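You operate a simulated robot arm through the tools that you are given. There is no shell and no other tool.

You run a simulated two-armed robot. Do the job below in one go: nothing can be reset, and whatever is moved stays where it is left.

JOB
Centre and lock the rack; level and lock the bench side tie rod.
Fine: the steering knob's red line on the white mark, the red lock pin in, the rod's jam nut tight.

It is judged by the outcome, as a careful person would: the job done as asked, and still so three seconds after it is handed in. It fails if anything else is knocked over, pushed out of place, dropped, spilled or broken.

ROBOT AND FRAMES
Two 7-joint arms with two-finger parallel grippers on one trunk that stands fixed in place. Base frame: the origin is at the foot of the trunk, x ahead of it, y to its left, z up. Lengths are in cm, angles in rad, forces in N, time in s.
The left shoulder is at [6.2, 19.9, 102.9], the right one opposite. With the tool pointing down near the work surface each hand reaches from about 10 to 64 cm from the base axis, measured 20 degrees to its own side. Payload 1.57 kg a hand.
Tool frame (each hand has its own): the origin (TCP) lies between the finger pads and is the grasp point; the fingertips stand 3 cm ahead of it; z points along the fingers, y is the line along which they close. The gripper opens to 11 cm. The fingers are 2.4 cm wide and 1.2 cm thick; the gripper's body (4.8 by 11.2 cm) begins 7.8 cm behind the TCP.
Orientation is that of the tool frame in the base frame, as a unit quaternion [w, x, y, z]. With the fingers straight down and closing along the base's y, the tool's x points along the base's -x, its y along +y and its z along -z.

CONTROLS
- The arms move only by the tool nudge_tool. It takes "left_rows", "right_rows" or both (then of equal length, played together; a hand with none holds still); each is a list of rows, each a list of 7 numbers: the shift along the tool's x, y, z in units of 40 mm (1.0 is 40 mm), then the turn, a rotation vector about the tool's x, y, z in units of 4 degrees (1.0 is 4 degrees), then the closure, from 0 (fully open) to 1 (shut). In form: [[tx, ty, tz, ax, ay, az, fingers], ...]. A call has 1 to 20 rows; each row shifts and turns the commanded pose from where the row before left it, along the tool's axes as they then stand. A call with a number of a shift or a turn outside -1 to 1 is refused whole. Rows are played at 5 a second. More than 5 cm and 0.15 rad between two rows, or a gripper value outside its range, and nothing of the call is played. A pose out of reach is approached as far as the arm can. The call stops where the force on the tool passes 50 N (or 10 N more than at its start, if that is more) or the arm is blocked; 0.2 s more then pass. The fingers move at their own pace (about 7.2 cm/s each) and stop on an object; they squeeze with about 31 N. The grip force told is the motor's: it shows also when the fingers shut on nothing. Time passes only in rows, and 0.2 s behind the last, so rows that do not move let the fingers close. The reply holds the time, the measured pose of the TCP, the force on the tool along the base axes, the opening and the grip force, in the units named above and with some noise, with the torque about the TCP (base axes, N m) and any sound that the robot's microphone picked up.
- Cameras (640 x 400 px; columns grow to the right, rows downward): "scene" is now at [9.05, 5.65, 162.02]; the picture's right is [0.69, -0.73, -0.00], its down [-0.52, -0.49, -0.69] and it looks along [0.51, 0.48, -0.72] (base axes); focal length 316 px, centre (320, 200). "left" rides on the left gripper at [7, -1.6, -14.1] in its tool frame; the picture's right is [0.23, 0.97, 0.00], its down [-0.85, 0.20, -0.48] and it looks along [-0.47, 0.11, 0.88] (tool axes); focal length 222 px, centre (320, 200). "right" rides on the right gripper at [7, 1.6, -14.1] in its tool frame; the picture's right is [-0.23, 0.97, 0.00], its down [-0.86, -0.20, -0.48] and it looks along [-0.47, -0.11, 0.88] (tool axes); focal length 222 px, centre (320, 200). There is no depth. A picture from a camera that has moved, and an enlarged one, comes with that camera's place and axes in the base frame and with its lens.
- snapshot(camera): a new picture of that camera. The clock stands still meanwhile.
- raise_lower(by): slides the trunk up (or, below 0, down) by that many cm; the arms and the scene camera ride with it, the base frame stays. It gives what a move gives, with no picture.
- pan_tilt(pan, tilt): turns the head with the scene camera to pan (to the left, within 1.501 rad either way) and tilt (down, from -0.506 to 1.204), counted from straight ahead of the robot. It gives what a move gives.
- zoom(camera, box): a new picture of the part [left, top, right, bottom] of that camera's present view, enlarged. The clock stands still meanwhile.
- job_done(): hands the job in; it is judged then, once.

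Places have to be worked out from the pictures, the camera data and where the tool is seen. Open the grippers and draw the arms clear of the work before you hand the job in, unless the task says otherwise.

The tools are called after "Call:" as a command line: name --argument value ..., lists and objects as JSON in quotes. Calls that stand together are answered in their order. nudge_tool: Moves the arms, as the interface text tells. Its arguments: {"type":"object","properties":{"left_rows":{"type":"array","items":{"type":"array","items":{"type":"number"}}},"right_rows":{"type":"array","items":{"type":"array","items":{"type":"number"}}}},"required":[]} The other tools are called the same way: raise_lower (by) slides the trunk up or down; pan_tilt (pan, tilt) turns the head that bears the scene camera; snapshot (camera) takes a picture; zoom (camera, box) takes an enlarged picture of a part of a camera's view; job_done () hands the job in.

At the start:

```text
t: 0.0
left_tcp_pos: [32.18, 40.89, 125.64]
left_ee_rot: [0.0, 0.0, 1.0, 0.0]
left_ft_force: [0.1, -0.8, -0.1]
left_wrist_torque: [-0.01, 0.0, 0.02]
left_finger_gap: 11.0
left_grasp_force: 0.1
right_tcp_pos: [45.04, 5.28, 123.83]
right_ee_rot: [-0.001, 0.009, 1.0, -0.001]
right_ft_force: [0.4, 0.6, 0.0]
right_wrist_torque: [-0.02, 0.01, 0.01]
right_finger_gap: 11.0
right_grasp_force: 0.0
trunk travel left (down, up): [-62.5, 36.5]
head pan, tilt: [0.756, 0.801]
```

scene: 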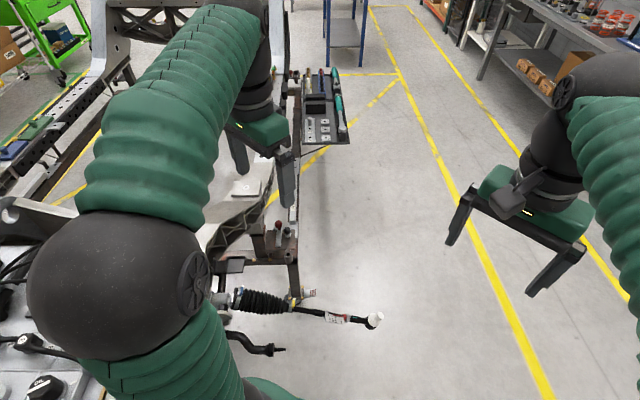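
right: 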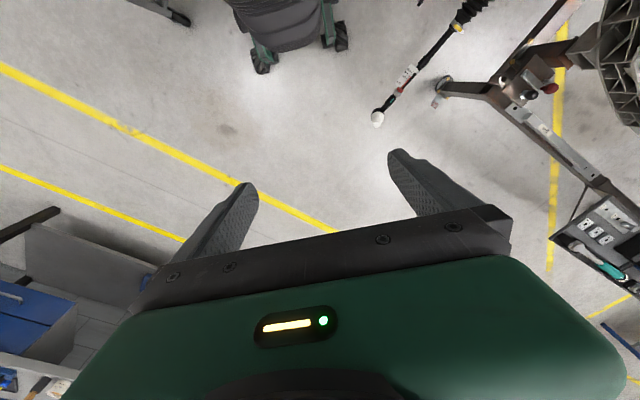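
left: 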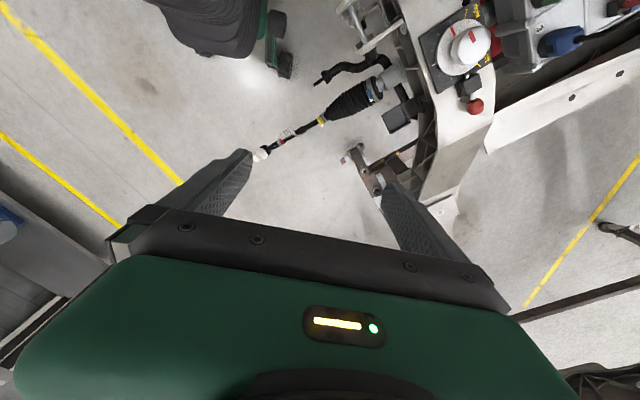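

The left wrist picture shows a white knob with a red mark, a red pin, and a tie rod with boot. I'll look closer at those before moving anything.

Call:
zoom --camera "left" --box '[400, 0, 540, 120]'

Call:
zoom --camera "left" --box '[240, 40, 440, 170]'

Call:
zoom --camera "scene" --box '[180, 180, 400, 370]'

Call:
zoom --camera "right" --box '[350, 0, 640, 180]'

```text
3.33 times, centred on (470, 60) of left
camera zoom: at [25.22, 39.29, 139.81], right [-0.23, 0.97, 0.0], down [0.86, 0.2, 0.48], along [0.47, 0.11, -0.88], focal length 740 px, centre (-180, 667)
```

zoom: 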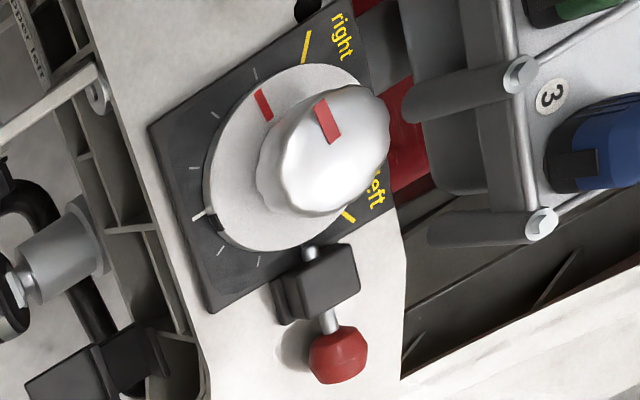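

```text
3.08 times, centred on (340, 105) of left
camera zoom: at [25.22, 39.29, 139.81], right [-0.23, 0.97, 0.0], down [0.86, 0.2, 0.48], along [0.47, 0.11, -0.88], focal length 684 px, centre (258, 492)
```

zoom: 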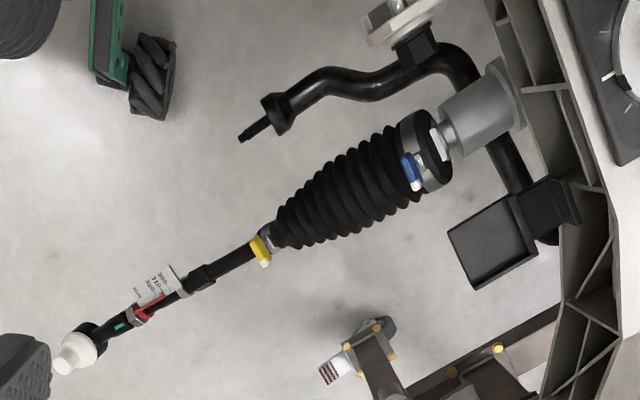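

```text
2.11 times, centred on (290, 275) of scene
camera zoom: at [9.05, 5.65, 162.02], right [0.69, -0.73, 0.0], down [-0.52, -0.49, -0.69], along [0.51, 0.48, -0.72], focal length 666 px, centre (383, 42)
```

zoom: 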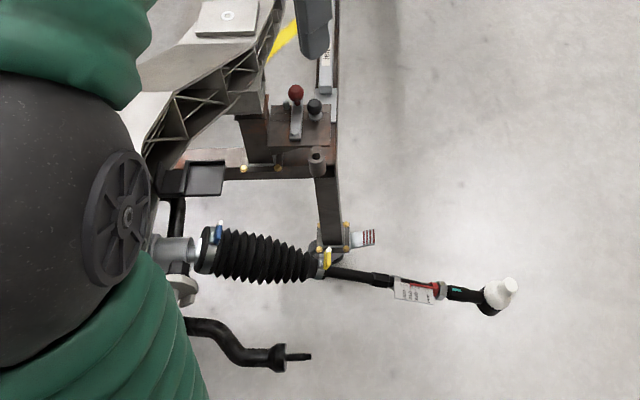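

```text
2.21 times, centred on (495, 90) of right
camera zoom: at [38.08, 6.97, 138.04], right [0.24, 0.97, 0.0], down [0.85, -0.21, 0.48], along [0.46, -0.12, -0.88], focal length 490 px, centre (-66, 443)
```

zoom: 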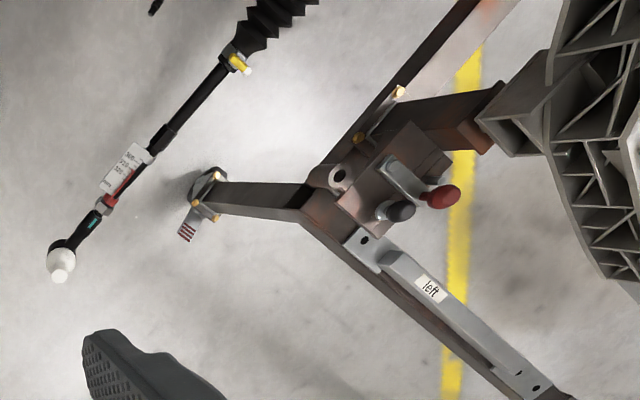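

The rack stand is ahead-left with one tie rod pointing toward +x/-y. I'll turn the head around to survey the surroundings: the bench, tools and any labels.

Call:
pan_tilt --pan 0.3 --tilt 0.6

Call:
snapshot --camera "scene"

Call:
pan_tilt --pan 1.3 --tilt 0.6

Call:
snapshot --camera "scene"

Call:
pan_tilt --pan -0.5 --tilt 0.6

Call:
snapshot --camera "scene"

```text
t: 0.9
left_tcp_pos: [32.11, 40.84, 125.57]
left_ee_rot: [0.001, 0.001, 1.0, 0.0]
left_ft_force: [-0.3, -0.1, 0.2]
left_wrist_torque: [-0.02, -0.02, -0.01]
left_finger_gap: 11.01
left_grasp_force: 0.1
right_tcp_pos: [45.08, 4.82, 123.84]
right_ee_rot: [0.0, 0.012, 1.0, 0.0]
right_ft_force: [0.1, -0.5, 0.0]
right_wrist_torque: [-0.05, 0.0, -0.01]
right_finger_gap: 10.99
right_grasp_force: 0.0
trunk travel left (down, up): [-62.5, 36.5]
head pan, tilt: [0.3, 0.6]
```

```text
taken
camera scene: at [11.62, 2.73, 163.68], right [0.3, -0.96, 0.0], down [-0.54, -0.17, -0.82], along [0.79, 0.24, -0.57], focal length 316 px, centre (320, 200)
```

scene: 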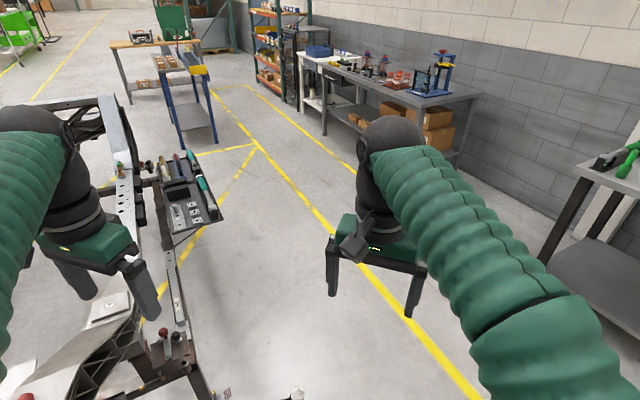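

```text
t: 2.2
left_tcp_pos: [32.05, 40.92, 125.67]
left_ee_rot: [0.0, 0.0, 1.0, 0.0]
left_ft_force: [0.0, 0.2, -0.1]
left_wrist_torque: [0.0, 0.0, 0.01]
left_finger_gap: 11.0
left_grasp_force: 0.1
right_tcp_pos: [45.14, 4.98, 123.94]
right_ee_rot: [0.0, 0.012, 1.0, 0.001]
right_ft_force: [-0.6, 0.3, 0.6]
right_wrist_torque: [0.0, 0.0, 0.01]
right_finger_gap: 10.99
right_grasp_force: 0.0
trunk travel left (down, up): [-62.5, 36.5]
head pan, tilt: [1.3, 0.6]
```

```text
taken
camera scene: at [5.55, 8.64, 163.71], right [0.96, -0.27, 0.0], down [-0.15, -0.55, -0.82], along [0.22, 0.79, -0.57], focal length 316 px, centre (320, 200)
```

scene: 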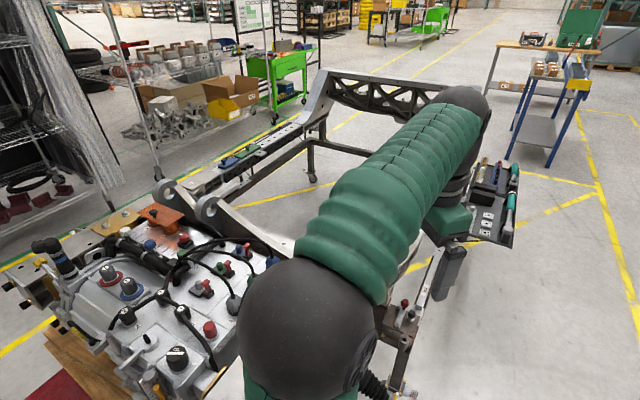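

```text
t: 4.0
left_tcp_pos: [32.06, 40.82, 125.57]
left_ee_rot: [0.0, 0.0, 1.0, -0.001]
left_ft_force: [0.4, 0.8, -0.3]
left_wrist_torque: [-0.04, -0.01, 0.02]
left_finger_gap: 11.02
left_grasp_force: 0.1
right_tcp_pos: [45.05, 4.97, 123.89]
right_ee_rot: [0.0, 0.011, 1.0, 0.0]
right_ft_force: [0.9, 0.5, -1.0]
right_wrist_torque: [-0.04, -0.03, -0.01]
right_finger_gap: 10.98
right_grasp_force: 0.0
trunk travel left (down, up): [-62.5, 36.5]
head pan, tilt: [-0.499, 0.6]
```

```text
taken
camera scene: at [10.94, -4.12, 163.72], right [-0.48, -0.88, 0.0], down [-0.5, 0.27, -0.82], along [0.72, -0.4, -0.57], focal length 316 px, centre (320, 200)
```

scene: 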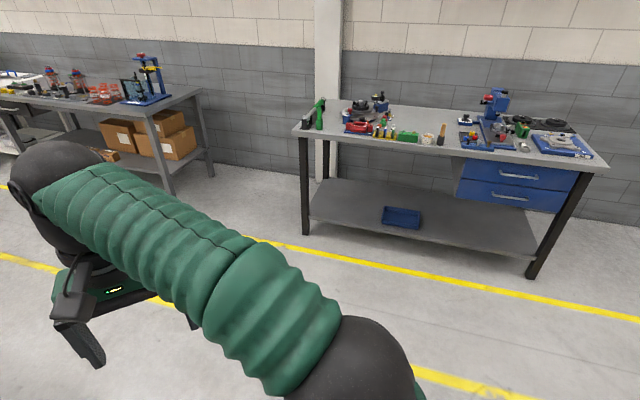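

The benches stand on the -y side, so the rod pointing that way (white ball end near [55, 24, 56]) should be the bench-side one. I'll move the left hand further left to get its elbow out of the head camera's view.

Call:
nudge_tool --left_rows '[[0, 1, 0, 0, 0, 0, 0], [0, 1, 0, 0, 0, 0, 0], [0, 1, 0, 0, 0, 0, 0], [0, 1, 0, 0, 0, 0, 0], [0, 1, 0, 0, 0, 0, 0]]'

Call:
pan_tilt --pan 0.9 --tilt 0.9

Call:
snapshot --camera "scene"

Call:
snapshot --camera "left"

```text
t: 5.2
left_tcp_pos: [32.07, 61.2, 125.24]
left_ee_rot: [-0.001, 0.0, 1.0, -0.002]
left_ft_force: [0.3, 0.8, -0.1]
left_wrist_torque: [-0.04, -0.01, 0.0]
left_finger_gap: 11.02
left_grasp_force: 0.0
right_tcp_pos: [45.23, 5.3, 123.76]
right_ee_rot: [-0.002, 0.011, 1.0, -0.003]
right_ft_force: [0.3, 0.5, -0.3]
right_wrist_torque: [-0.05, 0.03, 0.0]
right_finger_gap: 11.0
right_grasp_force: 0.1
trunk travel left (down, up): [-62.5, 36.5]
head pan, tilt: [-0.499, 0.6]
```

```text
t: 6.7
left_tcp_pos: [31.9, 60.9, 125.63]
left_ee_rot: [0.0, 0.0, 1.0, 0.0]
left_ft_force: [-0.6, 0.0, -0.7]
left_wrist_torque: [-0.03, 0.01, -0.01]
left_finger_gap: 11.01
left_grasp_force: 0.0
right_tcp_pos: [44.96, 5.05, 124.02]
right_ee_rot: [0.0, 0.011, 1.0, 0.0]
right_ft_force: [-0.2, 0.0, -0.9]
right_wrist_torque: [-0.02, -0.02, 0.01]
right_finger_gap: 10.98
right_grasp_force: 0.0
trunk travel left (down, up): [-62.5, 36.5]
head pan, tilt: [0.901, 0.901]
```

```text
taken
camera scene: at [7.9, 6.18, 161.23], right [0.78, -0.62, 0.0], down [-0.49, -0.62, -0.62], along [0.38, 0.48, -0.79], focal length 316 px, centre (320, 200)
```

scene: 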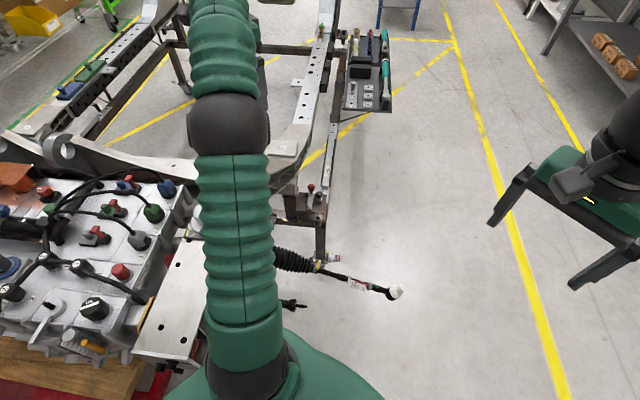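

```text
taken
camera left: at [25.05, 59.26, 139.79], right [-0.23, 0.97, 0.0], down [0.86, 0.2, 0.48], along [0.47, 0.11, -0.88], focal length 222 px, centre (320, 200)
```

left: 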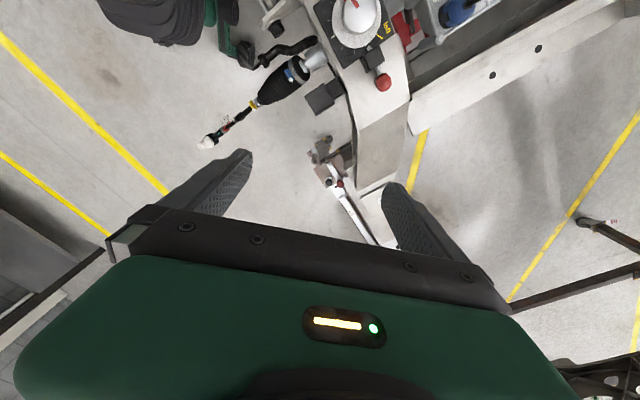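

From the two left views I place the white knob at about [14.6, 63, 94], the red pin knob at [23, 71, 91]. I'll bring the left hand camera back over the knob at a safe height for a close look.

Call:
nudge_tool --left_rows '[[0.9, 0, 0, 0, 0, 0, 0], [0.9, 0, 0, 0, 0, 0, 0], [0.9, 0, 0, 0, 0, 0, 0], [0.9, 0, 0, 0, 0, 0, 0], [0.9, 0, 0, 0, 0, 0, 0]]'

Call:
snapshot --camera "left"

Call:
snapshot --camera "scene"

```text
t: 7.9
left_tcp_pos: [13.9, 60.87, 125.62]
left_ee_rot: [0.0, 0.001, 1.0, 0.0]
left_ft_force: [-0.4, -0.6, 0.7]
left_wrist_torque: [0.0, -0.01, 0.02]
left_finger_gap: 10.98
left_grasp_force: 0.0
right_tcp_pos: [44.78, 5.01, 124.1]
right_ee_rot: [0.001, 0.01, 1.0, 0.001]
right_ft_force: [-0.1, 0.7, -0.5]
right_wrist_torque: [-0.02, -0.01, -0.03]
right_finger_gap: 11.0
right_grasp_force: 0.1
trunk travel left (down, up): [-62.5, 36.5]
head pan, tilt: [0.901, 0.901]
```

```text
taken
camera left: at [6.93, 59.21, 139.86], right [-0.23, 0.97, 0.0], down [0.86, 0.2, 0.48], along [0.47, 0.11, -0.88], focal length 222 px, centre (320, 200)
```

left: 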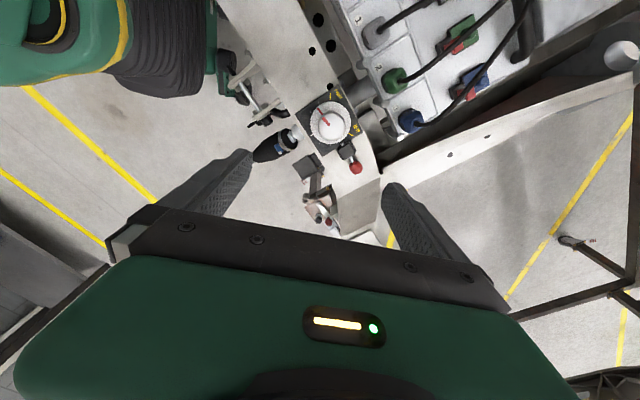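

```text
taken
camera scene: at [7.63, 6.13, 161.26], right [0.78, -0.62, 0.0], down [-0.49, -0.62, -0.62], along [0.39, 0.49, -0.78], focal length 316 px, centre (320, 200)
```

scene: 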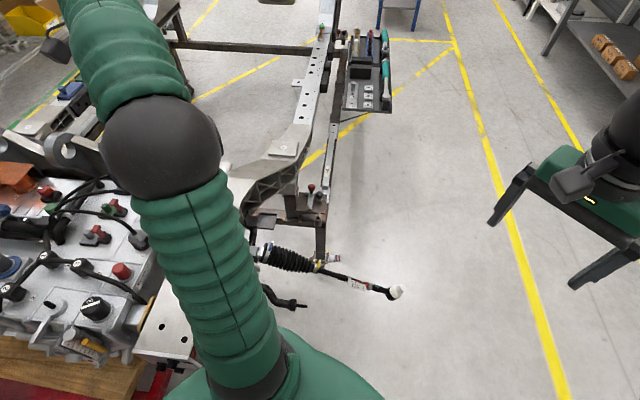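

Call:
zoom --camera "left" --box '[280, 70, 400, 190]'

Call:
zoom --camera "left" --box '[200, 40, 360, 240]'

Call:
zoom --camera "scene" --box '[230, 180, 430, 330]'

Call:
zoom --camera "scene" --box '[270, 10, 420, 130]'

```text
3.33 times, centred on (340, 130) of left
camera zoom: at [6.93, 59.21, 139.86], right [-0.23, 0.97, 0.0], down [0.86, 0.2, 0.48], along [0.47, 0.11, -0.88], focal length 740 px, centre (253, 433)
```

zoom: 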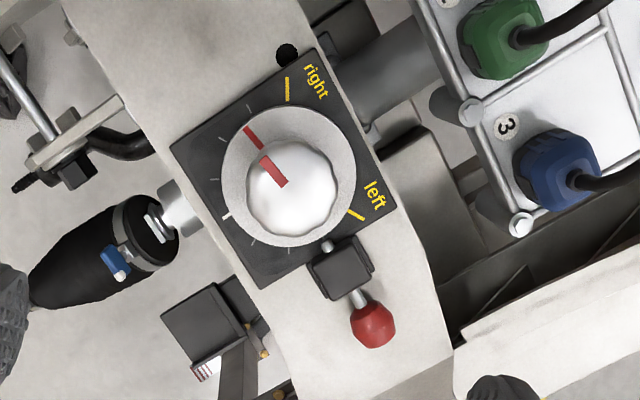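

```text
2.00 times, centred on (280, 140) of left
camera zoom: at [6.93, 59.21, 139.86], right [-0.23, 0.97, 0.0], down [0.86, 0.2, 0.48], along [0.47, 0.11, -0.88], focal length 444 px, centre (400, 320)
```

zoom: 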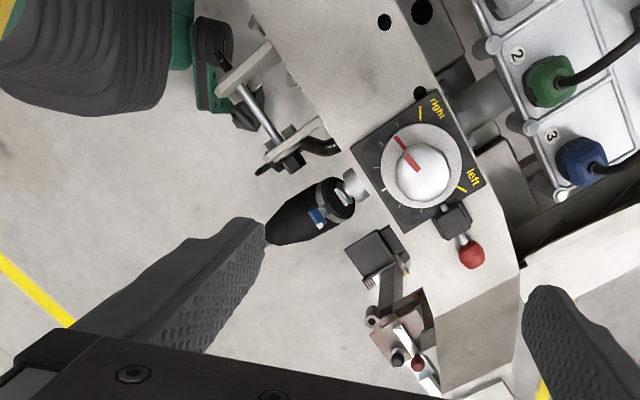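

```text
2.67 times, centred on (330, 255) of scene
camera zoom: at [7.63, 6.13, 161.26], right [0.78, -0.62, 0.0], down [-0.49, -0.62, -0.62], along [0.39, 0.49, -0.78], focal length 843 px, centre (293, 53)
```

zoom: 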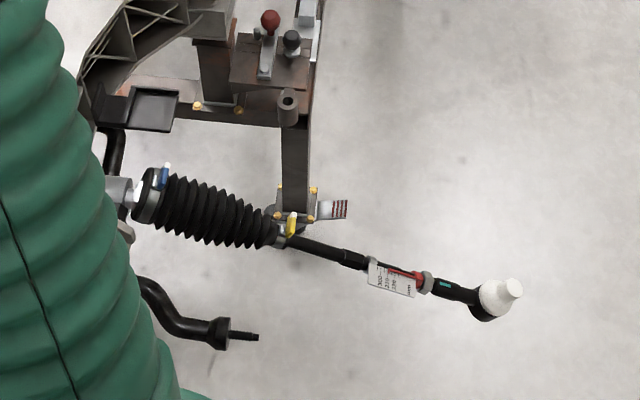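

```text
3.33 times, centred on (345, 70) of scene
camera zoom: at [7.63, 6.13, 161.26], right [0.78, -0.62, 0.0], down [-0.49, -0.62, -0.62], along [0.39, 0.49, -0.78], focal length 1054 px, centre (237, 633)
```

zoom: 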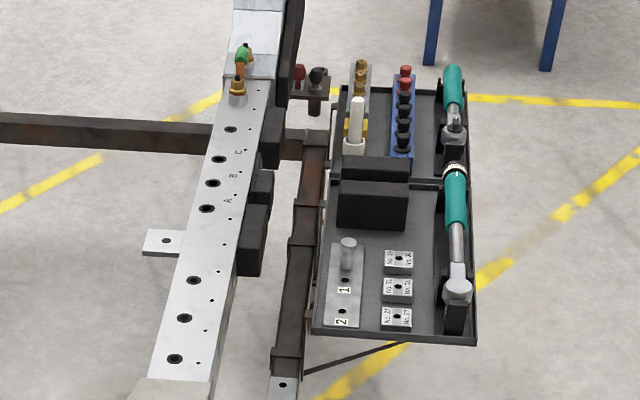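

The knob's red line sits about a quarter turn from the white mark, and the rod has a label card, red marking and a nut near its outer end. I'll bring the right hand's camera over the rod for a close look.

Call:
nudge_tool --right_rows '[[0.4, 0.8, 0.4, 0, 0, 0, 0], [0.4, 0.8, 0.4, 0, 0, 0, 0], [0.4, 0.8, 0.6, 0, 0, 0, 0], [0.4, 0.8, 0.8, 0, 0, 0, 0], [0.4, 0.8, 0.8, 0, 0, 0, 0], [0, 0.8, 0.8, 0, 0, 0, 0], [0, 0.8, 0.8, 0, 0, 0, 0]]'

Call:
snapshot --camera "right"

```text
t: 8.7
left_tcp_pos: [13.99, 60.55, 125.7]
left_ee_rot: [0.0, 0.0, 1.0, 0.0]
left_ft_force: [0.9, 0.6, -0.6]
left_wrist_torque: [0.02, 0.0, 0.04]
left_finger_gap: 11.01
left_grasp_force: 0.0
right_tcp_pos: [45.96, 7.44, 120.26]
right_ee_rot: [0.012, 0.098, 0.995, 0.01]
right_ft_force: [-0.2, -0.1, -0.5]
right_wrist_torque: [-0.02, 0.02, -0.02]
right_finger_gap: 11.01
right_grasp_force: 0.0
trunk travel left (down, up): [-62.5, 36.5]
head pan, tilt: [0.901, 0.901]
stopped in row 4 (right hand): the arm was blocked; the commanded pose is now the measured one
```

```text
taken
camera right: at [38.9, 10.18, 134.17], right [0.41, 0.91, 0.03], down [0.79, -0.37, 0.49], along [0.46, -0.18, -0.87], focal length 222 px, centre (320, 200)
```

right: 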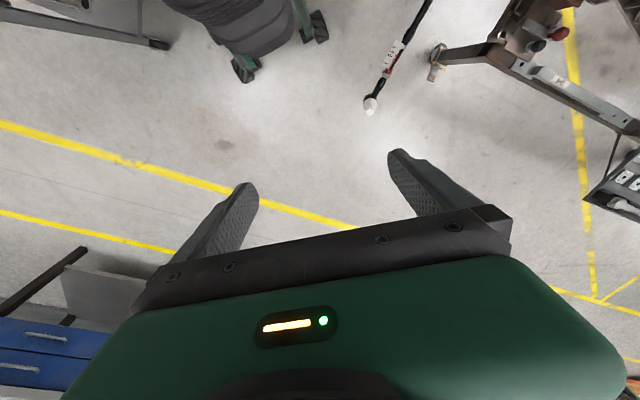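

The right arm was blocked going across that high up (twisting by about 10°). I'll straighten it and drop it lower first, where it has more freedom.

Call:
nudge_tool --right_rows '[[0, 0, 0.8, 0, 0, -0.5, 0], [0, 0, 0.8, 0, 0, -0.5, 0], [0, 0, 0.8, 0, 0, -0.5, 0], [0, 0, 0.8, 0, 0, -0.5, 0], [0, 0, 0.8, 0, 0, -0.5, 0], [0, 0, 0.8, 0, 0, 0, 0], [0, 0, 0.8, 0, 0, 0, 0]]'

Call:
snapshot --camera "scene"

```text
t: 10.3
left_tcp_pos: [14.07, 60.69, 125.69]
left_ee_rot: [-0.001, 0.0, 1.0, 0.0]
left_ft_force: [0.7, -0.8, -0.2]
left_wrist_torque: [-0.03, -0.01, 0.01]
left_finger_gap: 11.01
left_grasp_force: 0.0
right_tcp_pos: [46.19, 8.53, 97.81]
right_ee_rot: [0.014, 0.003, 1.0, 0.011]
right_ft_force: [0.5, -1.0, 0.0]
right_wrist_torque: [-0.01, 0.03, -0.04]
right_finger_gap: 11.02
right_grasp_force: 0.1
trunk travel left (down, up): [-62.5, 36.5]
head pan, tilt: [0.901, 0.901]
```

```text
taken
camera scene: at [7.94, 6.19, 161.25], right [0.78, -0.62, 0.0], down [-0.49, -0.62, -0.62], along [0.38, 0.48, -0.79], focal length 316 px, centre (320, 200)
```

scene: 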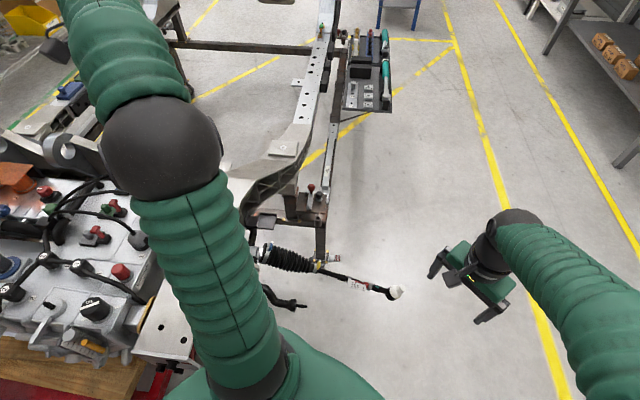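

The right arm moved down fine to [46, 8.5, 98]. Now I'll shift it left and slightly back so its camera looks over the rod.

Call:
nudge_tool --right_rows '[[0.3, 0.6, 0, 0, 0, 0, 0], [0.3, 0.6, 0, 0, 0, 0, 0], [0.3, 0.6, 0, 0, 0, 0, 0], [0.3, 0.6, 0, 0, 0, 0, 0], [0.3, 0.6, 0, 0, 0, 0, 0], [0.3, 0.6, 0, 0, 0, 0, 0]]'

Call:
snapshot --camera "right"

```text
t: 11.2
left_tcp_pos: [14.03, 60.5, 125.72]
left_ee_rot: [-0.001, 0.0, 1.0, 0.001]
left_ft_force: [0.4, -0.5, 0.1]
left_wrist_torque: [0.01, 0.03, 0.02]
left_finger_gap: 11.02
left_grasp_force: 0.1
right_tcp_pos: [48.27, 9.44, 99.21]
right_ee_rot: [0.026, 0.089, 0.995, 0.018]
right_ft_force: [0.6, 0.1, -0.6]
right_wrist_torque: [-0.01, 0.01, -0.02]
right_finger_gap: 10.99
right_grasp_force: 0.1
trunk travel left (down, up): [-62.5, 36.5]
head pan, tilt: [0.901, 0.901]
stopped in row 4 (right hand): the arm was blocked; the commanded pose is now the measured one
```

```text
taken
camera right: at [40.86, 11.85, 113.13], right [0.4, 0.92, 0.05], down [0.78, -0.37, 0.51], along [0.49, -0.16, -0.86], focal length 222 px, centre (320, 200)
```

right: 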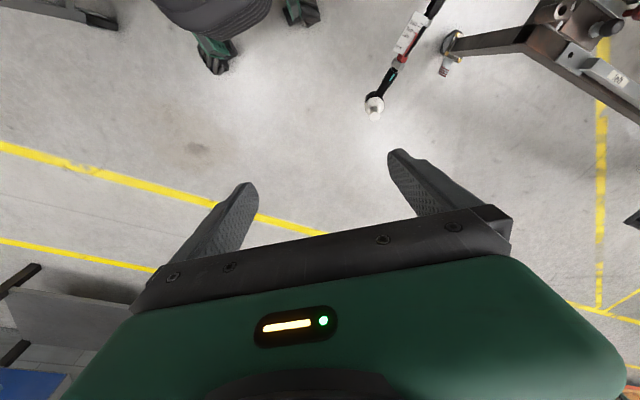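

The right arm hits a limit around y≈10 in this orientation, so I'll look with the left hand instead, moving it diagonally to about [35, 35, 96] while the right one backs off.

Call:
nudge_tool --left_rows '[[-0.525, -0.64, 0.75, 0, 0, 0, 0], [-0.525, -0.64, 0.75, 0, 0, 0, 0], [-0.525, -0.64, 0.75, 0, 0, 0, 0], [-0.525, -0.64, 0.75, 0, 0, 0, 0], [-0.525, -0.64, 0.75, 0, 0, 0, 0], [-0.525, -0.64, 0.75, 0, 0, 0, 0], [-0.525, -0.64, 0.75, 0, 0, 0, 0], [-0.525, -0.64, 0.75, 0, 0, 0, 0], [-0.525, -0.64, 0.75, 0, 0, 0, 0], [-0.525, -0.64, 0.75, 0, 0, 0, 0]]' --right_rows '[[0, -0.3, 0, 0, 0, -0.25, 0], [0, -0.3, 0, 0, 0, -0.25, 0], [0, -0.3, 0, 0, 0, -0.25, 0], [0, -0.3, 0, 0, 0, -0.25, 0], [0, -0.3, 0, 0, 0, -0.25, 0], [0, -0.3, 0, 0, 0, -0.25, 0], [0, -0.3, 0, 0, 0, -0.25, 0], [0, -0.3, 0, 0, 0, -0.25, 0], [0, -0.3, 0, 0, 0, 0, 0], [0, -0.3, 0, 0, 0, 0, 0]]'

Call:
snapshot --camera "left"

Call:
snapshot --camera "scene"

```text
t: 13.4
left_tcp_pos: [35.14, 34.79, 95.66]
left_ee_rot: [0.0, -0.001, 1.0, 0.002]
left_ft_force: [-0.3, -0.5, -0.4]
left_wrist_torque: [0.0, 0.01, 0.01]
left_finger_gap: 11.0
left_grasp_force: 0.0
right_tcp_pos: [46.92, -2.23, 98.71]
right_ee_rot: [0.024, 0.015, 0.999, 0.017]
right_ft_force: [0.1, 0.5, -0.3]
right_wrist_torque: [0.01, 0.01, -0.01]
right_finger_gap: 11.0
right_grasp_force: 0.2
trunk travel left (down, up): [-62.5, 36.5]
head pan, tilt: [0.901, 0.901]
```

```text
taken
camera left: at [28.19, 33.17, 109.89], right [-0.23, 0.97, 0.0], down [0.86, 0.2, 0.48], along [0.47, 0.11, -0.88], focal length 222 px, centre (320, 200)
```

left: 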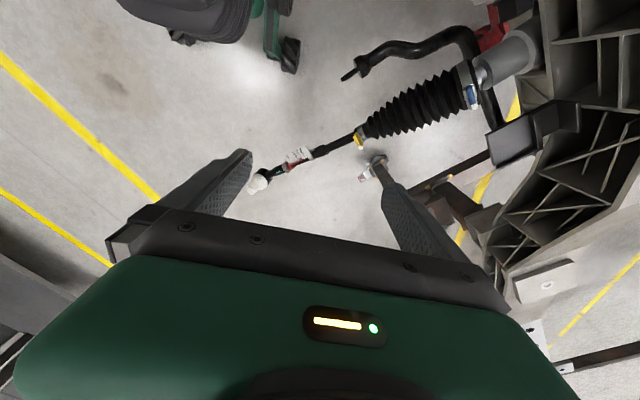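

```text
taken
camera scene: at [8.12, 5.87, 161.22], right [0.78, -0.62, 0.0], down [-0.49, -0.61, -0.62], along [0.38, 0.49, -0.79], focal length 316 px, centre (320, 200)
```

scene: 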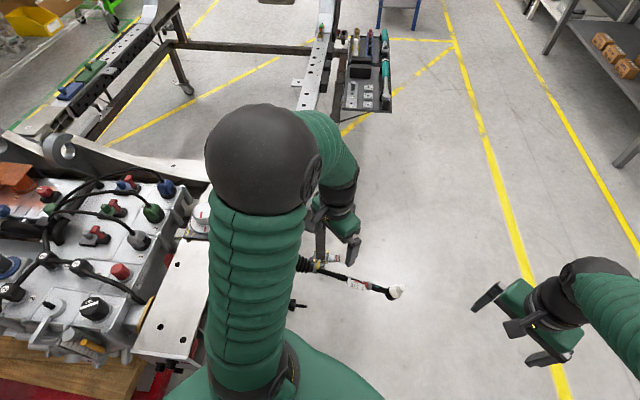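

The rod is now in the left camera view from about 50 cm. I'll zoom on the rod's outer half and the inner end.

Call:
zoom --camera "left" --box '[235, 120, 395, 210]'

Call:
zoom --camera "left" --box '[340, 20, 540, 160]'

Call:
zoom --camera "scene" --box '[330, 260, 420, 320]'

```text
4.00 times, centred on (315, 165) of left
camera zoom: at [28.19, 33.17, 109.89], right [-0.23, 0.97, 0.0], down [0.86, 0.2, 0.48], along [0.47, 0.11, -0.88], focal length 888 px, centre (340, 340)
```

zoom: 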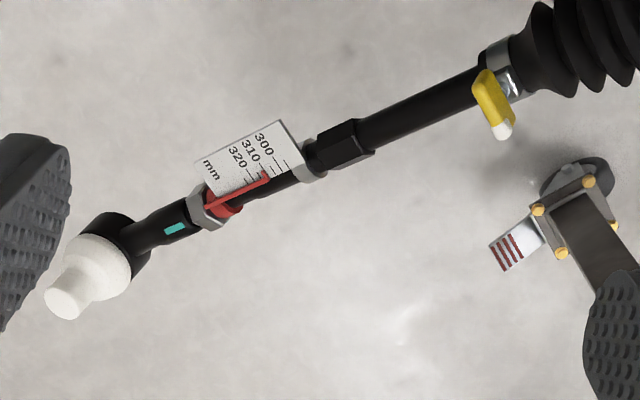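

```text
2.86 times, centred on (440, 90) of left
camera zoom: at [28.19, 33.17, 109.89], right [-0.23, 0.97, 0.0], down [0.86, 0.2, 0.48], along [0.47, 0.11, -0.88], focal length 635 px, centre (-23, 514)
```

zoom: 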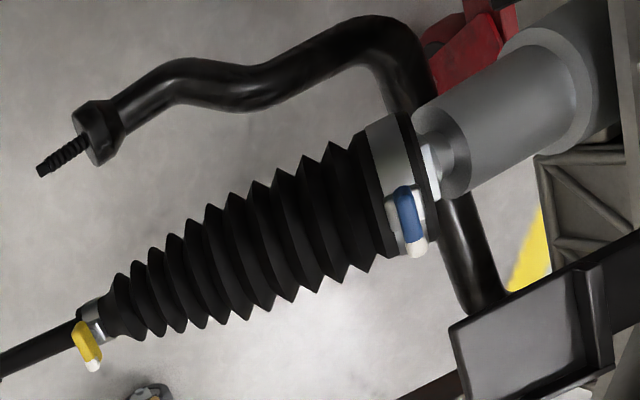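

```text
6.67 times, centred on (375, 290) of scene
camera zoom: at [8.12, 5.87, 161.22], right [0.78, -0.62, 0.0], down [-0.49, -0.61, -0.62], along [0.38, 0.49, -0.79], focal length 2108 px, centre (-47, -400)
```

zoom: 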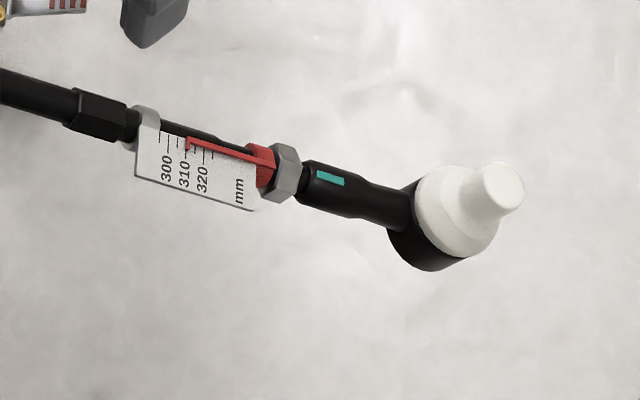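

The rod slopes down from the boot (~z 74) to the ball end (~z 58), carries a mm scale card, a red pointer and a hex jam nut. I'll zoom hard on the card, the nut, and the striped plate to read them.

Call:
zoom --camera "left" --box '[275, 140, 323, 170]'

Call:
zoom --camera "left" --box '[245, 150, 301, 200]'

Call:
zoom --camera "left" --box '[350, 150, 398, 190]'

Call:
zoom --camera "scene" --box '[345, 270, 393, 300]'

```text
13.33 times, centred on (299, 155) of left
camera zoom: at [28.19, 33.17, 109.89], right [-0.23, 0.97, 0.0], down [0.86, 0.2, 0.48], along [0.47, 0.11, -0.88], focal length 2962 px, centre (600, 800)
```

zoom: 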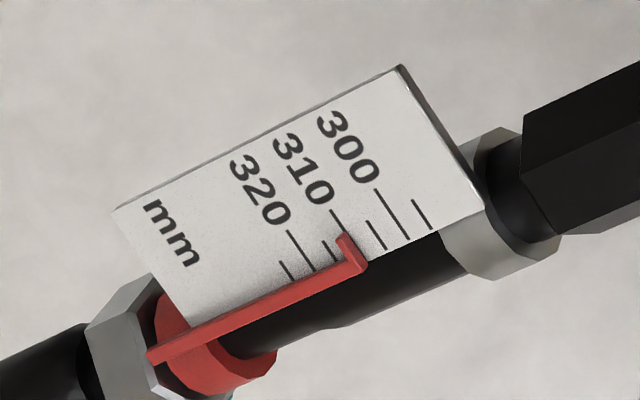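

```text
8.00 times, centred on (273, 175) of left
camera zoom: at [28.19, 33.17, 109.89], right [-0.23, 0.97, 0.0], down [0.86, 0.2, 0.48], along [0.47, 0.11, -0.88], focal length 1777 px, centre (696, 400)
```

zoom: 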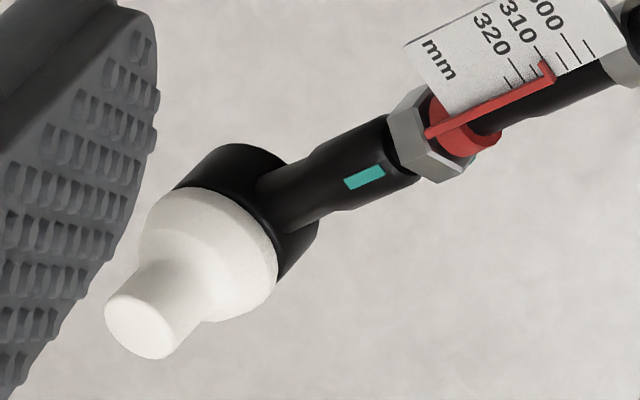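

```text
10.00 times, centred on (374, 170) of left
camera zoom: at [28.19, 33.17, 109.89], right [-0.23, 0.97, 0.0], down [0.86, 0.2, 0.48], along [0.47, 0.11, -0.88], focal length 2221 px, centre (-220, 500)
```

zoom: 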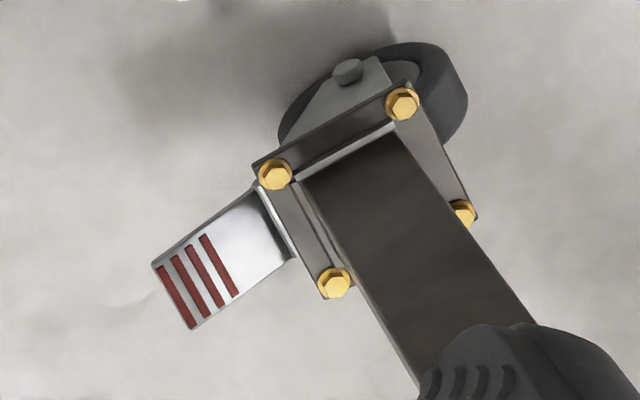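

```text
13.33 times, centred on (369, 285) of scene
camera zoom: at [8.12, 5.87, 161.22], right [0.78, -0.62, 0.0], down [-0.49, -0.61, -0.62], along [0.38, 0.49, -0.79], focal length 4216 px, centre (-333, -933)
```

zoom: 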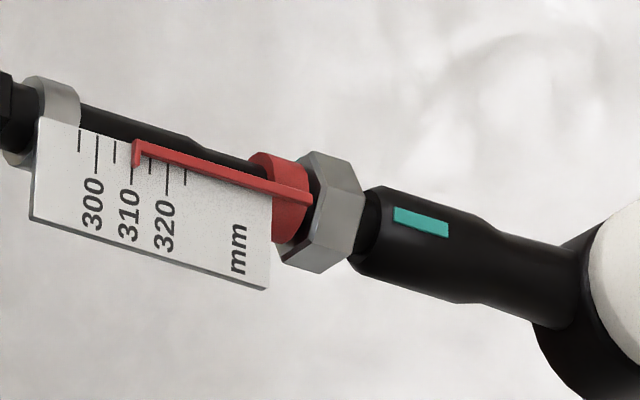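

The pointer reads about 310 mm on the rod's scale and the nut stands off a bit from the rod end. "Level" may mean horizontal or equal to the other side, so I'll look for the other tie rod and any written notes to the left.

Call:
pan_tilt --pan 1.5 --tilt 0.6

Call:
snapshot --camera "scene"

Call:
zoom --camera "scene" --box '[0, 100, 320, 300]'

Call:
zoom --camera "scene" --box '[0, 200, 320, 400]'

```text
t: 14.4
left_tcp_pos: [34.97, 35.04, 95.68]
left_ee_rot: [0.0, 0.0, 1.0, 0.001]
left_ft_force: [0.3, -0.5, -0.1]
left_wrist_torque: [0.02, 0.0, 0.02]
left_finger_gap: 10.99
left_grasp_force: 0.1
right_tcp_pos: [46.63, -2.06, 98.9]
right_ee_rot: [0.025, 0.015, 0.999, 0.018]
right_ft_force: [-0.4, -0.8, -0.4]
right_wrist_torque: [0.03, -0.03, 0.0]
right_finger_gap: 10.99
right_grasp_force: 0.1
trunk travel left (down, up): [-62.5, 36.5]
head pan, tilt: [1.499, 0.6]
```

```text
taken
camera scene: at [3.87, 8.89, 163.71], right [1.0, -0.07, 0.0], down [-0.04, -0.56, -0.82], along [0.06, 0.82, -0.57], focal length 316 px, centre (320, 200)
```

scene: 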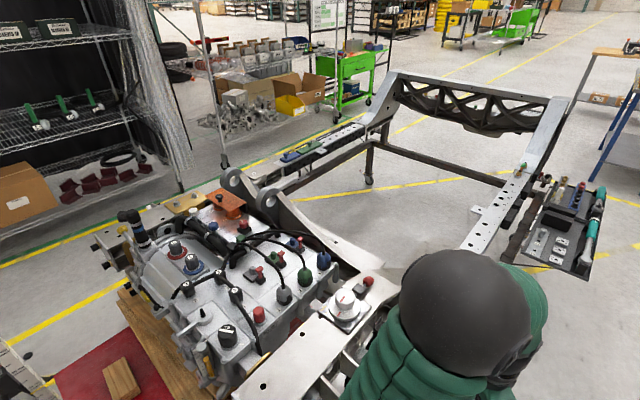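

```text
2.00 times, centred on (160, 200) of scene
camera zoom: at [3.87, 8.89, 163.71], right [1.0, -0.07, 0.0], down [-0.04, -0.56, -0.82], along [0.06, 0.82, -0.57], focal length 632 px, centre (640, 200)
```

zoom: 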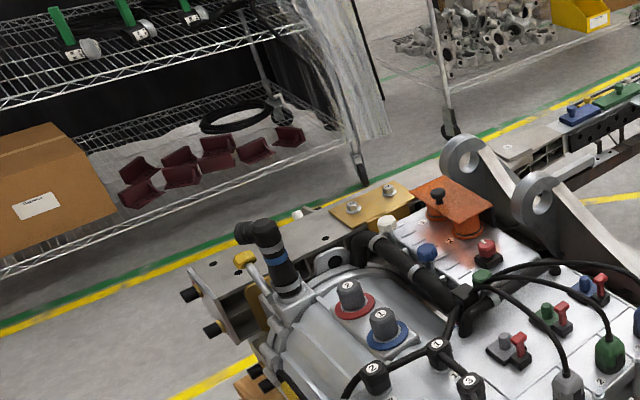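

```text
2.00 times, centred on (160, 300) of scene
camera zoom: at [3.87, 8.89, 163.71], right [1.0, -0.07, 0.0], down [-0.04, -0.56, -0.82], along [0.06, 0.82, -0.57], focal length 632 px, centre (640, 0)
```

zoom: 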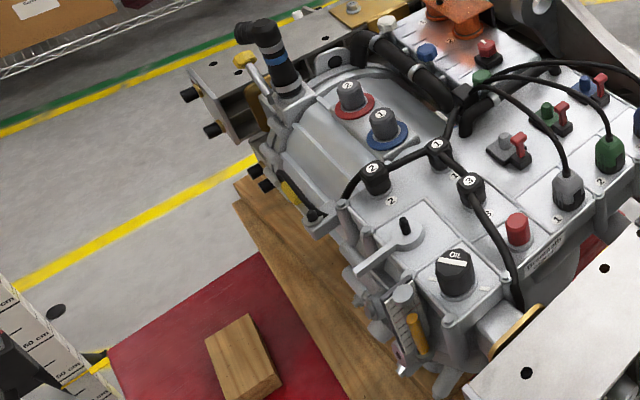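

The engine hides the far side. I'll raise the trunk to look over it for the other tie rod.

Call:
raise_lower --by 34

Call:
snapshot --camera "scene"

Call:
zoom --camera "scene" --box '[60, 180, 300, 330]'

```text
t: 17.7
left_tcp_pos: [34.9, 35.03, 129.69]
left_ee_rot: [-0.001, 0.001, 1.0, 0.002]
left_ft_force: [-0.5, 0.3, 0.0]
left_wrist_torque: [-0.02, -0.01, 0.0]
left_finger_gap: 11.0
left_grasp_force: 0.0
right_tcp_pos: [46.72, -1.97, 132.82]
right_ee_rot: [0.026, 0.014, 0.999, 0.017]
right_ft_force: [-0.1, 0.3, -0.2]
right_wrist_torque: [0.01, -0.02, 0.0]
right_finger_gap: 11.01
right_grasp_force: 0.0
trunk travel left (down, up): [-96.5, 2.5]
head pan, tilt: [1.499, 0.6]
```

```text
taken
camera scene: at [3.92, 8.92, 197.71], right [1.0, -0.07, 0.0], down [-0.04, -0.56, -0.82], along [0.06, 0.82, -0.57], focal length 316 px, centre (320, 200)
```

scene: 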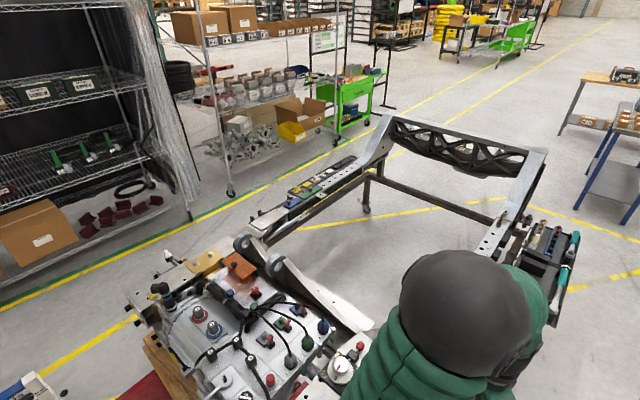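

```text
2.67 times, centred on (180, 255) of scene
camera zoom: at [3.92, 8.92, 197.71], right [1.0, -0.07, 0.0], down [-0.04, -0.56, -0.82], along [0.06, 0.82, -0.57], focal length 843 px, centre (693, 53)
```

zoom: 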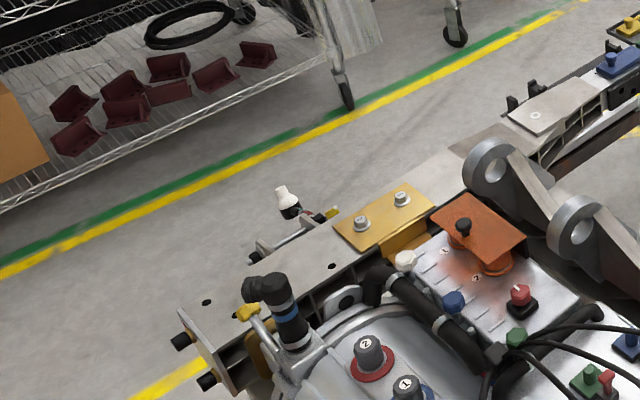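

There is the other tie rod's white ball end beyond the left rail. I'll zoom in to read its scale and see its attitude.

Call:
zoom --camera "scene" --box '[150, 240, 198, 276]'

Call:
zoom --camera "scene" --box '[162, 246, 190, 266]'

```text
11.11 times, centred on (174, 258) of scene
camera zoom: at [3.92, 8.92, 197.71], right [1.0, -0.07, 0.0], down [-0.04, -0.56, -0.82], along [0.06, 0.82, -0.57], focal length 3513 px, centre (1942, -444)
```

zoom: 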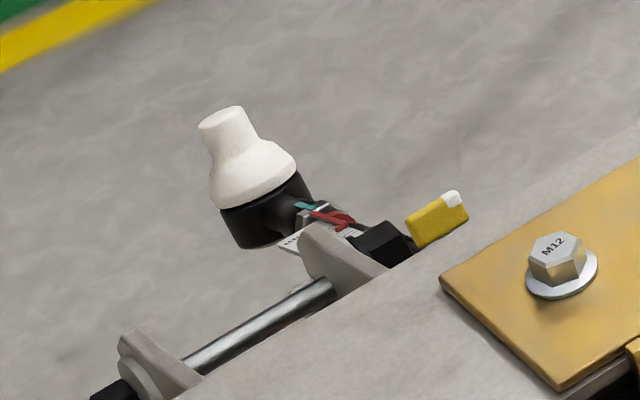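

```text
16.00 times, centred on (176, 256) of scene
camera zoom: at [3.92, 8.92, 197.71], right [1.0, -0.07, 0.0], down [-0.04, -0.56, -0.82], along [0.06, 0.82, -0.57], focal length 5059 px, centre (2624, -696)
```

zoom: 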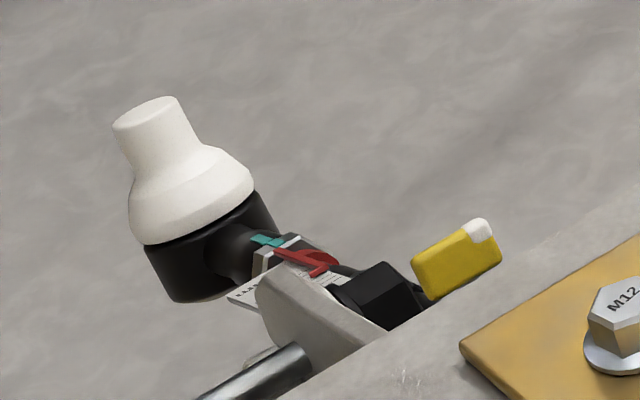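

The other rod also droops similarly, so droop looks normal; its nut has a teal stripe lining up with the rod end's. I'll zoom further on its pointer and scale.

Call:
zoom --camera "scene" --box '[175, 259, 185, 266]'

Call:
raise_lower --by 2.5

Call:
pan_tilt --pan 1.5 --tilt 0.9

Call:
snapshot --camera "scene"

```text
16.00 times, centred on (180, 262) of scene
camera zoom: at [3.92, 8.92, 197.71], right [1.0, -0.07, 0.0], down [-0.04, -0.56, -0.82], along [0.06, 0.82, -0.57], focal length 5059 px, centre (2560, -800)
```

zoom: 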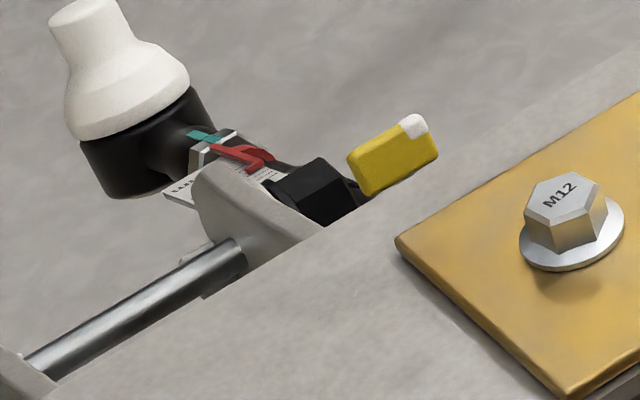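

```text
t: 18.4
left_tcp_pos: [34.96, 34.95, 132.32]
left_ee_rot: [0.0, 0.001, 1.0, 0.0]
left_ft_force: [-0.3, -0.1, 0.3]
left_wrist_torque: [0.01, 0.02, -0.02]
left_finger_gap: 11.0
left_grasp_force: 0.1
right_tcp_pos: [46.69, -2.03, 135.38]
right_ee_rot: [0.026, 0.014, 0.999, 0.017]
right_ft_force: [-0.3, 0.2, 0.2]
right_wrist_torque: [-0.01, 0.03, -0.02]
right_finger_gap: 11.0
right_grasp_force: 0.0
trunk travel left (down, up): [-99.0, 0.0]
head pan, tilt: [1.499, 0.6]
```

```text
t: 19.2
left_tcp_pos: [34.89, 34.98, 132.19]
left_ee_rot: [0.0, -0.001, 1.0, 0.001]
left_ft_force: [0.3, 0.5, -0.4]
left_wrist_torque: [0.01, 0.0, -0.01]
left_finger_gap: 11.02
left_grasp_force: 0.1
right_tcp_pos: [46.76, -2.02, 135.33]
right_ee_rot: [0.025, 0.014, 0.999, 0.017]
right_ft_force: [0.9, 1.1, -0.6]
right_wrist_torque: [0.01, 0.0, 0.02]
right_finger_gap: 11.02
right_grasp_force: 0.1
trunk travel left (down, up): [-99.0, 0.0]
head pan, tilt: [1.499, 0.901]
```

```text
taken
camera scene: at [3.8, 7.63, 197.74], right [1.0, -0.07, 0.0], down [-0.06, -0.78, -0.62], along [0.04, 0.62, -0.78], focal length 316 px, centre (320, 200)
```

scene: 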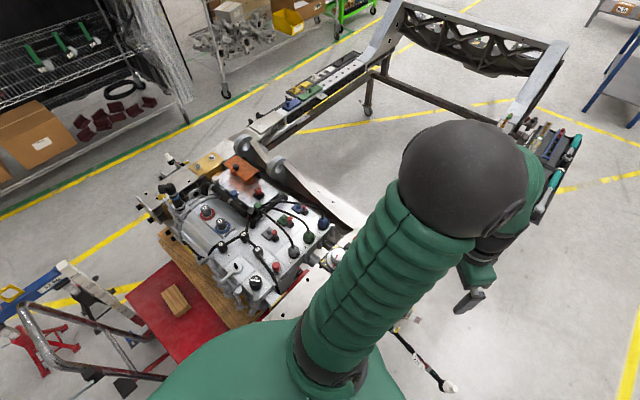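

I need a better angle on the far rod's scale. I'll move the left hand up and out to the left and tilt it to look across the engine at the far side.

Call:
nudge_tool --left_rows '[[0.7, 0.7, -0.4, 0, 0, 0, 0], [0.7, 0.7, -0.4, 0, 0, 0, 0], [0.7, 0.7, -0.4, 0, 0, 0, 0], [0.7, 0.7, -0.4, 0, 0, 0, 0], [0.7, 0.7, -0.4, 0, 0, 0, 0], [0.7, 0.7, -0.4, 0, 0, 0, 0], [0, 0, 0, -1, 0, 0, 0], [0, 0, 0, -1, 0, 0, 0], [0, 0, 0, -1, 0, 0, 0], [0, 0, 0, -1, 0, 0, 0], [0, 0, 0, -1, 0, 0, 0], [0, 0, 0, -1, 0, 0, 0], [0, 0, 0, -1, 0, 0, 0], [0, 0, 0, -1, 0, 0, 0], [0, 0, 0, -1, 0, 0, 0], [0, 0, 0, -1, 0, 0, 0]]'

Call:
snapshot --camera "left"

```text
t: 22.6
left_tcp_pos: [19.1, 52.75, 142.59]
left_ee_rot: [-0.001, 0.0, 0.94, 0.342]
left_ft_force: [0.2, -0.1, -0.1]
left_wrist_torque: [0.01, -0.03, -0.01]
left_finger_gap: 10.98
left_grasp_force: 0.1
left hand out of reach, approached as far as the arm can: row 16
right_tcp_pos: [46.87, -2.03, 135.36]
right_ee_rot: [0.026, 0.014, 0.999, 0.017]
right_ft_force: [0.7, 0.8, 0.1]
right_wrist_torque: [0.0, 0.0, -0.02]
right_finger_gap: 10.97
right_grasp_force: 0.0
trunk travel left (down, up): [-99.0, 0.0]
head pan, tilt: [1.499, 0.901]
```

```text
taken
camera left: at [12.13, 42.45, 152.44], right [-0.23, 0.75, 0.63], down [0.86, -0.15, 0.49], along [0.46, 0.65, -0.6], focal length 222 px, centre (320, 200)
```

left: 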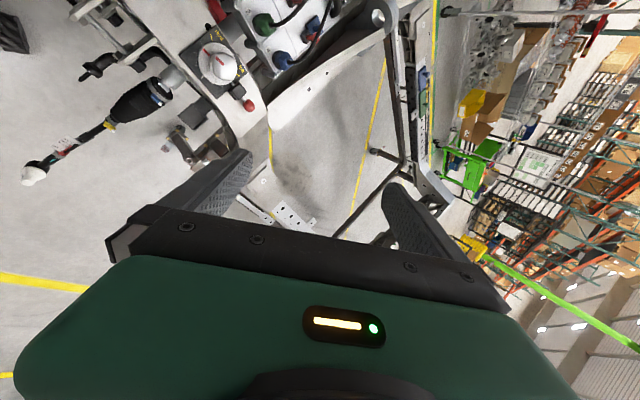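

The camera looks too far forward; I'll yaw the tilted hand about the vertical toward the far-left side.

Call:
nudge_tool --left_rows '[[0, 0, 0, 0, 0.643, -0.766, 0], [0, 0, 0, 0, 0.643, -0.766, 0], [0, 0, 0, 0, 0.643, -0.766, 0], [0, 0, 0, 0, 0.643, -0.766, 0], [0, 0, 0, 0, 0.643, -0.766, 0], [0, 0, 0, 0, 0.643, -0.766, 0], [0, 0, 0, 0, 0.643, -0.766, 0], [0, 0, 0, 0, 0.643, -0.766, 0], [0, 0, 0, 0, 0.643, -0.766, 0], [0, 0, 0, 0, 0.643, -0.766, 0], [0, 0, 0, 0, 0.643, -0.766, 0], [0, 0, 0, 0, 0.643, -0.766, 0], [0, 0, 0, 0, 0.643, -0.766, 0], [0, 0, 0, 0, 0.643, -0.766, 0]]'

Call:
snapshot --camera "left"

```text
t: 25.6
left_tcp_pos: [18.96, 52.77, 142.47]
left_ee_rot: [-0.16, -0.441, 0.829, 0.303]
left_ft_force: [0.0, 0.8, -0.2]
left_wrist_torque: [0.04, 0.01, -0.01]
left_finger_gap: 11.0
left_grasp_force: 0.1
right_tcp_pos: [46.82, -1.94, 135.27]
right_ee_rot: [0.026, 0.015, 0.999, 0.017]
right_ft_force: [-0.6, 0.3, 0.1]
right_wrist_torque: [-0.01, 0.01, -0.01]
right_finger_gap: 11.01
right_grasp_force: 0.0
trunk travel left (down, up): [-99.0, 0.0]
head pan, tilt: [1.499, 0.901]
```

```text
taken
camera left: at [23.76, 41.25, 152.37], right [-0.75, 0.23, 0.63], down [0.61, 0.62, 0.5], along [-0.28, 0.75, -0.6], focal length 222 px, centre (320, 200)
```

left: 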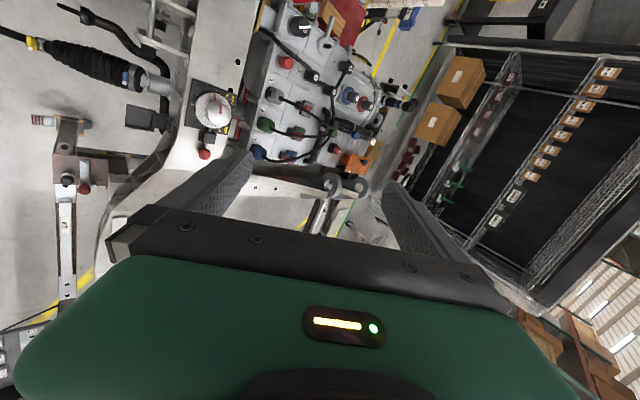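

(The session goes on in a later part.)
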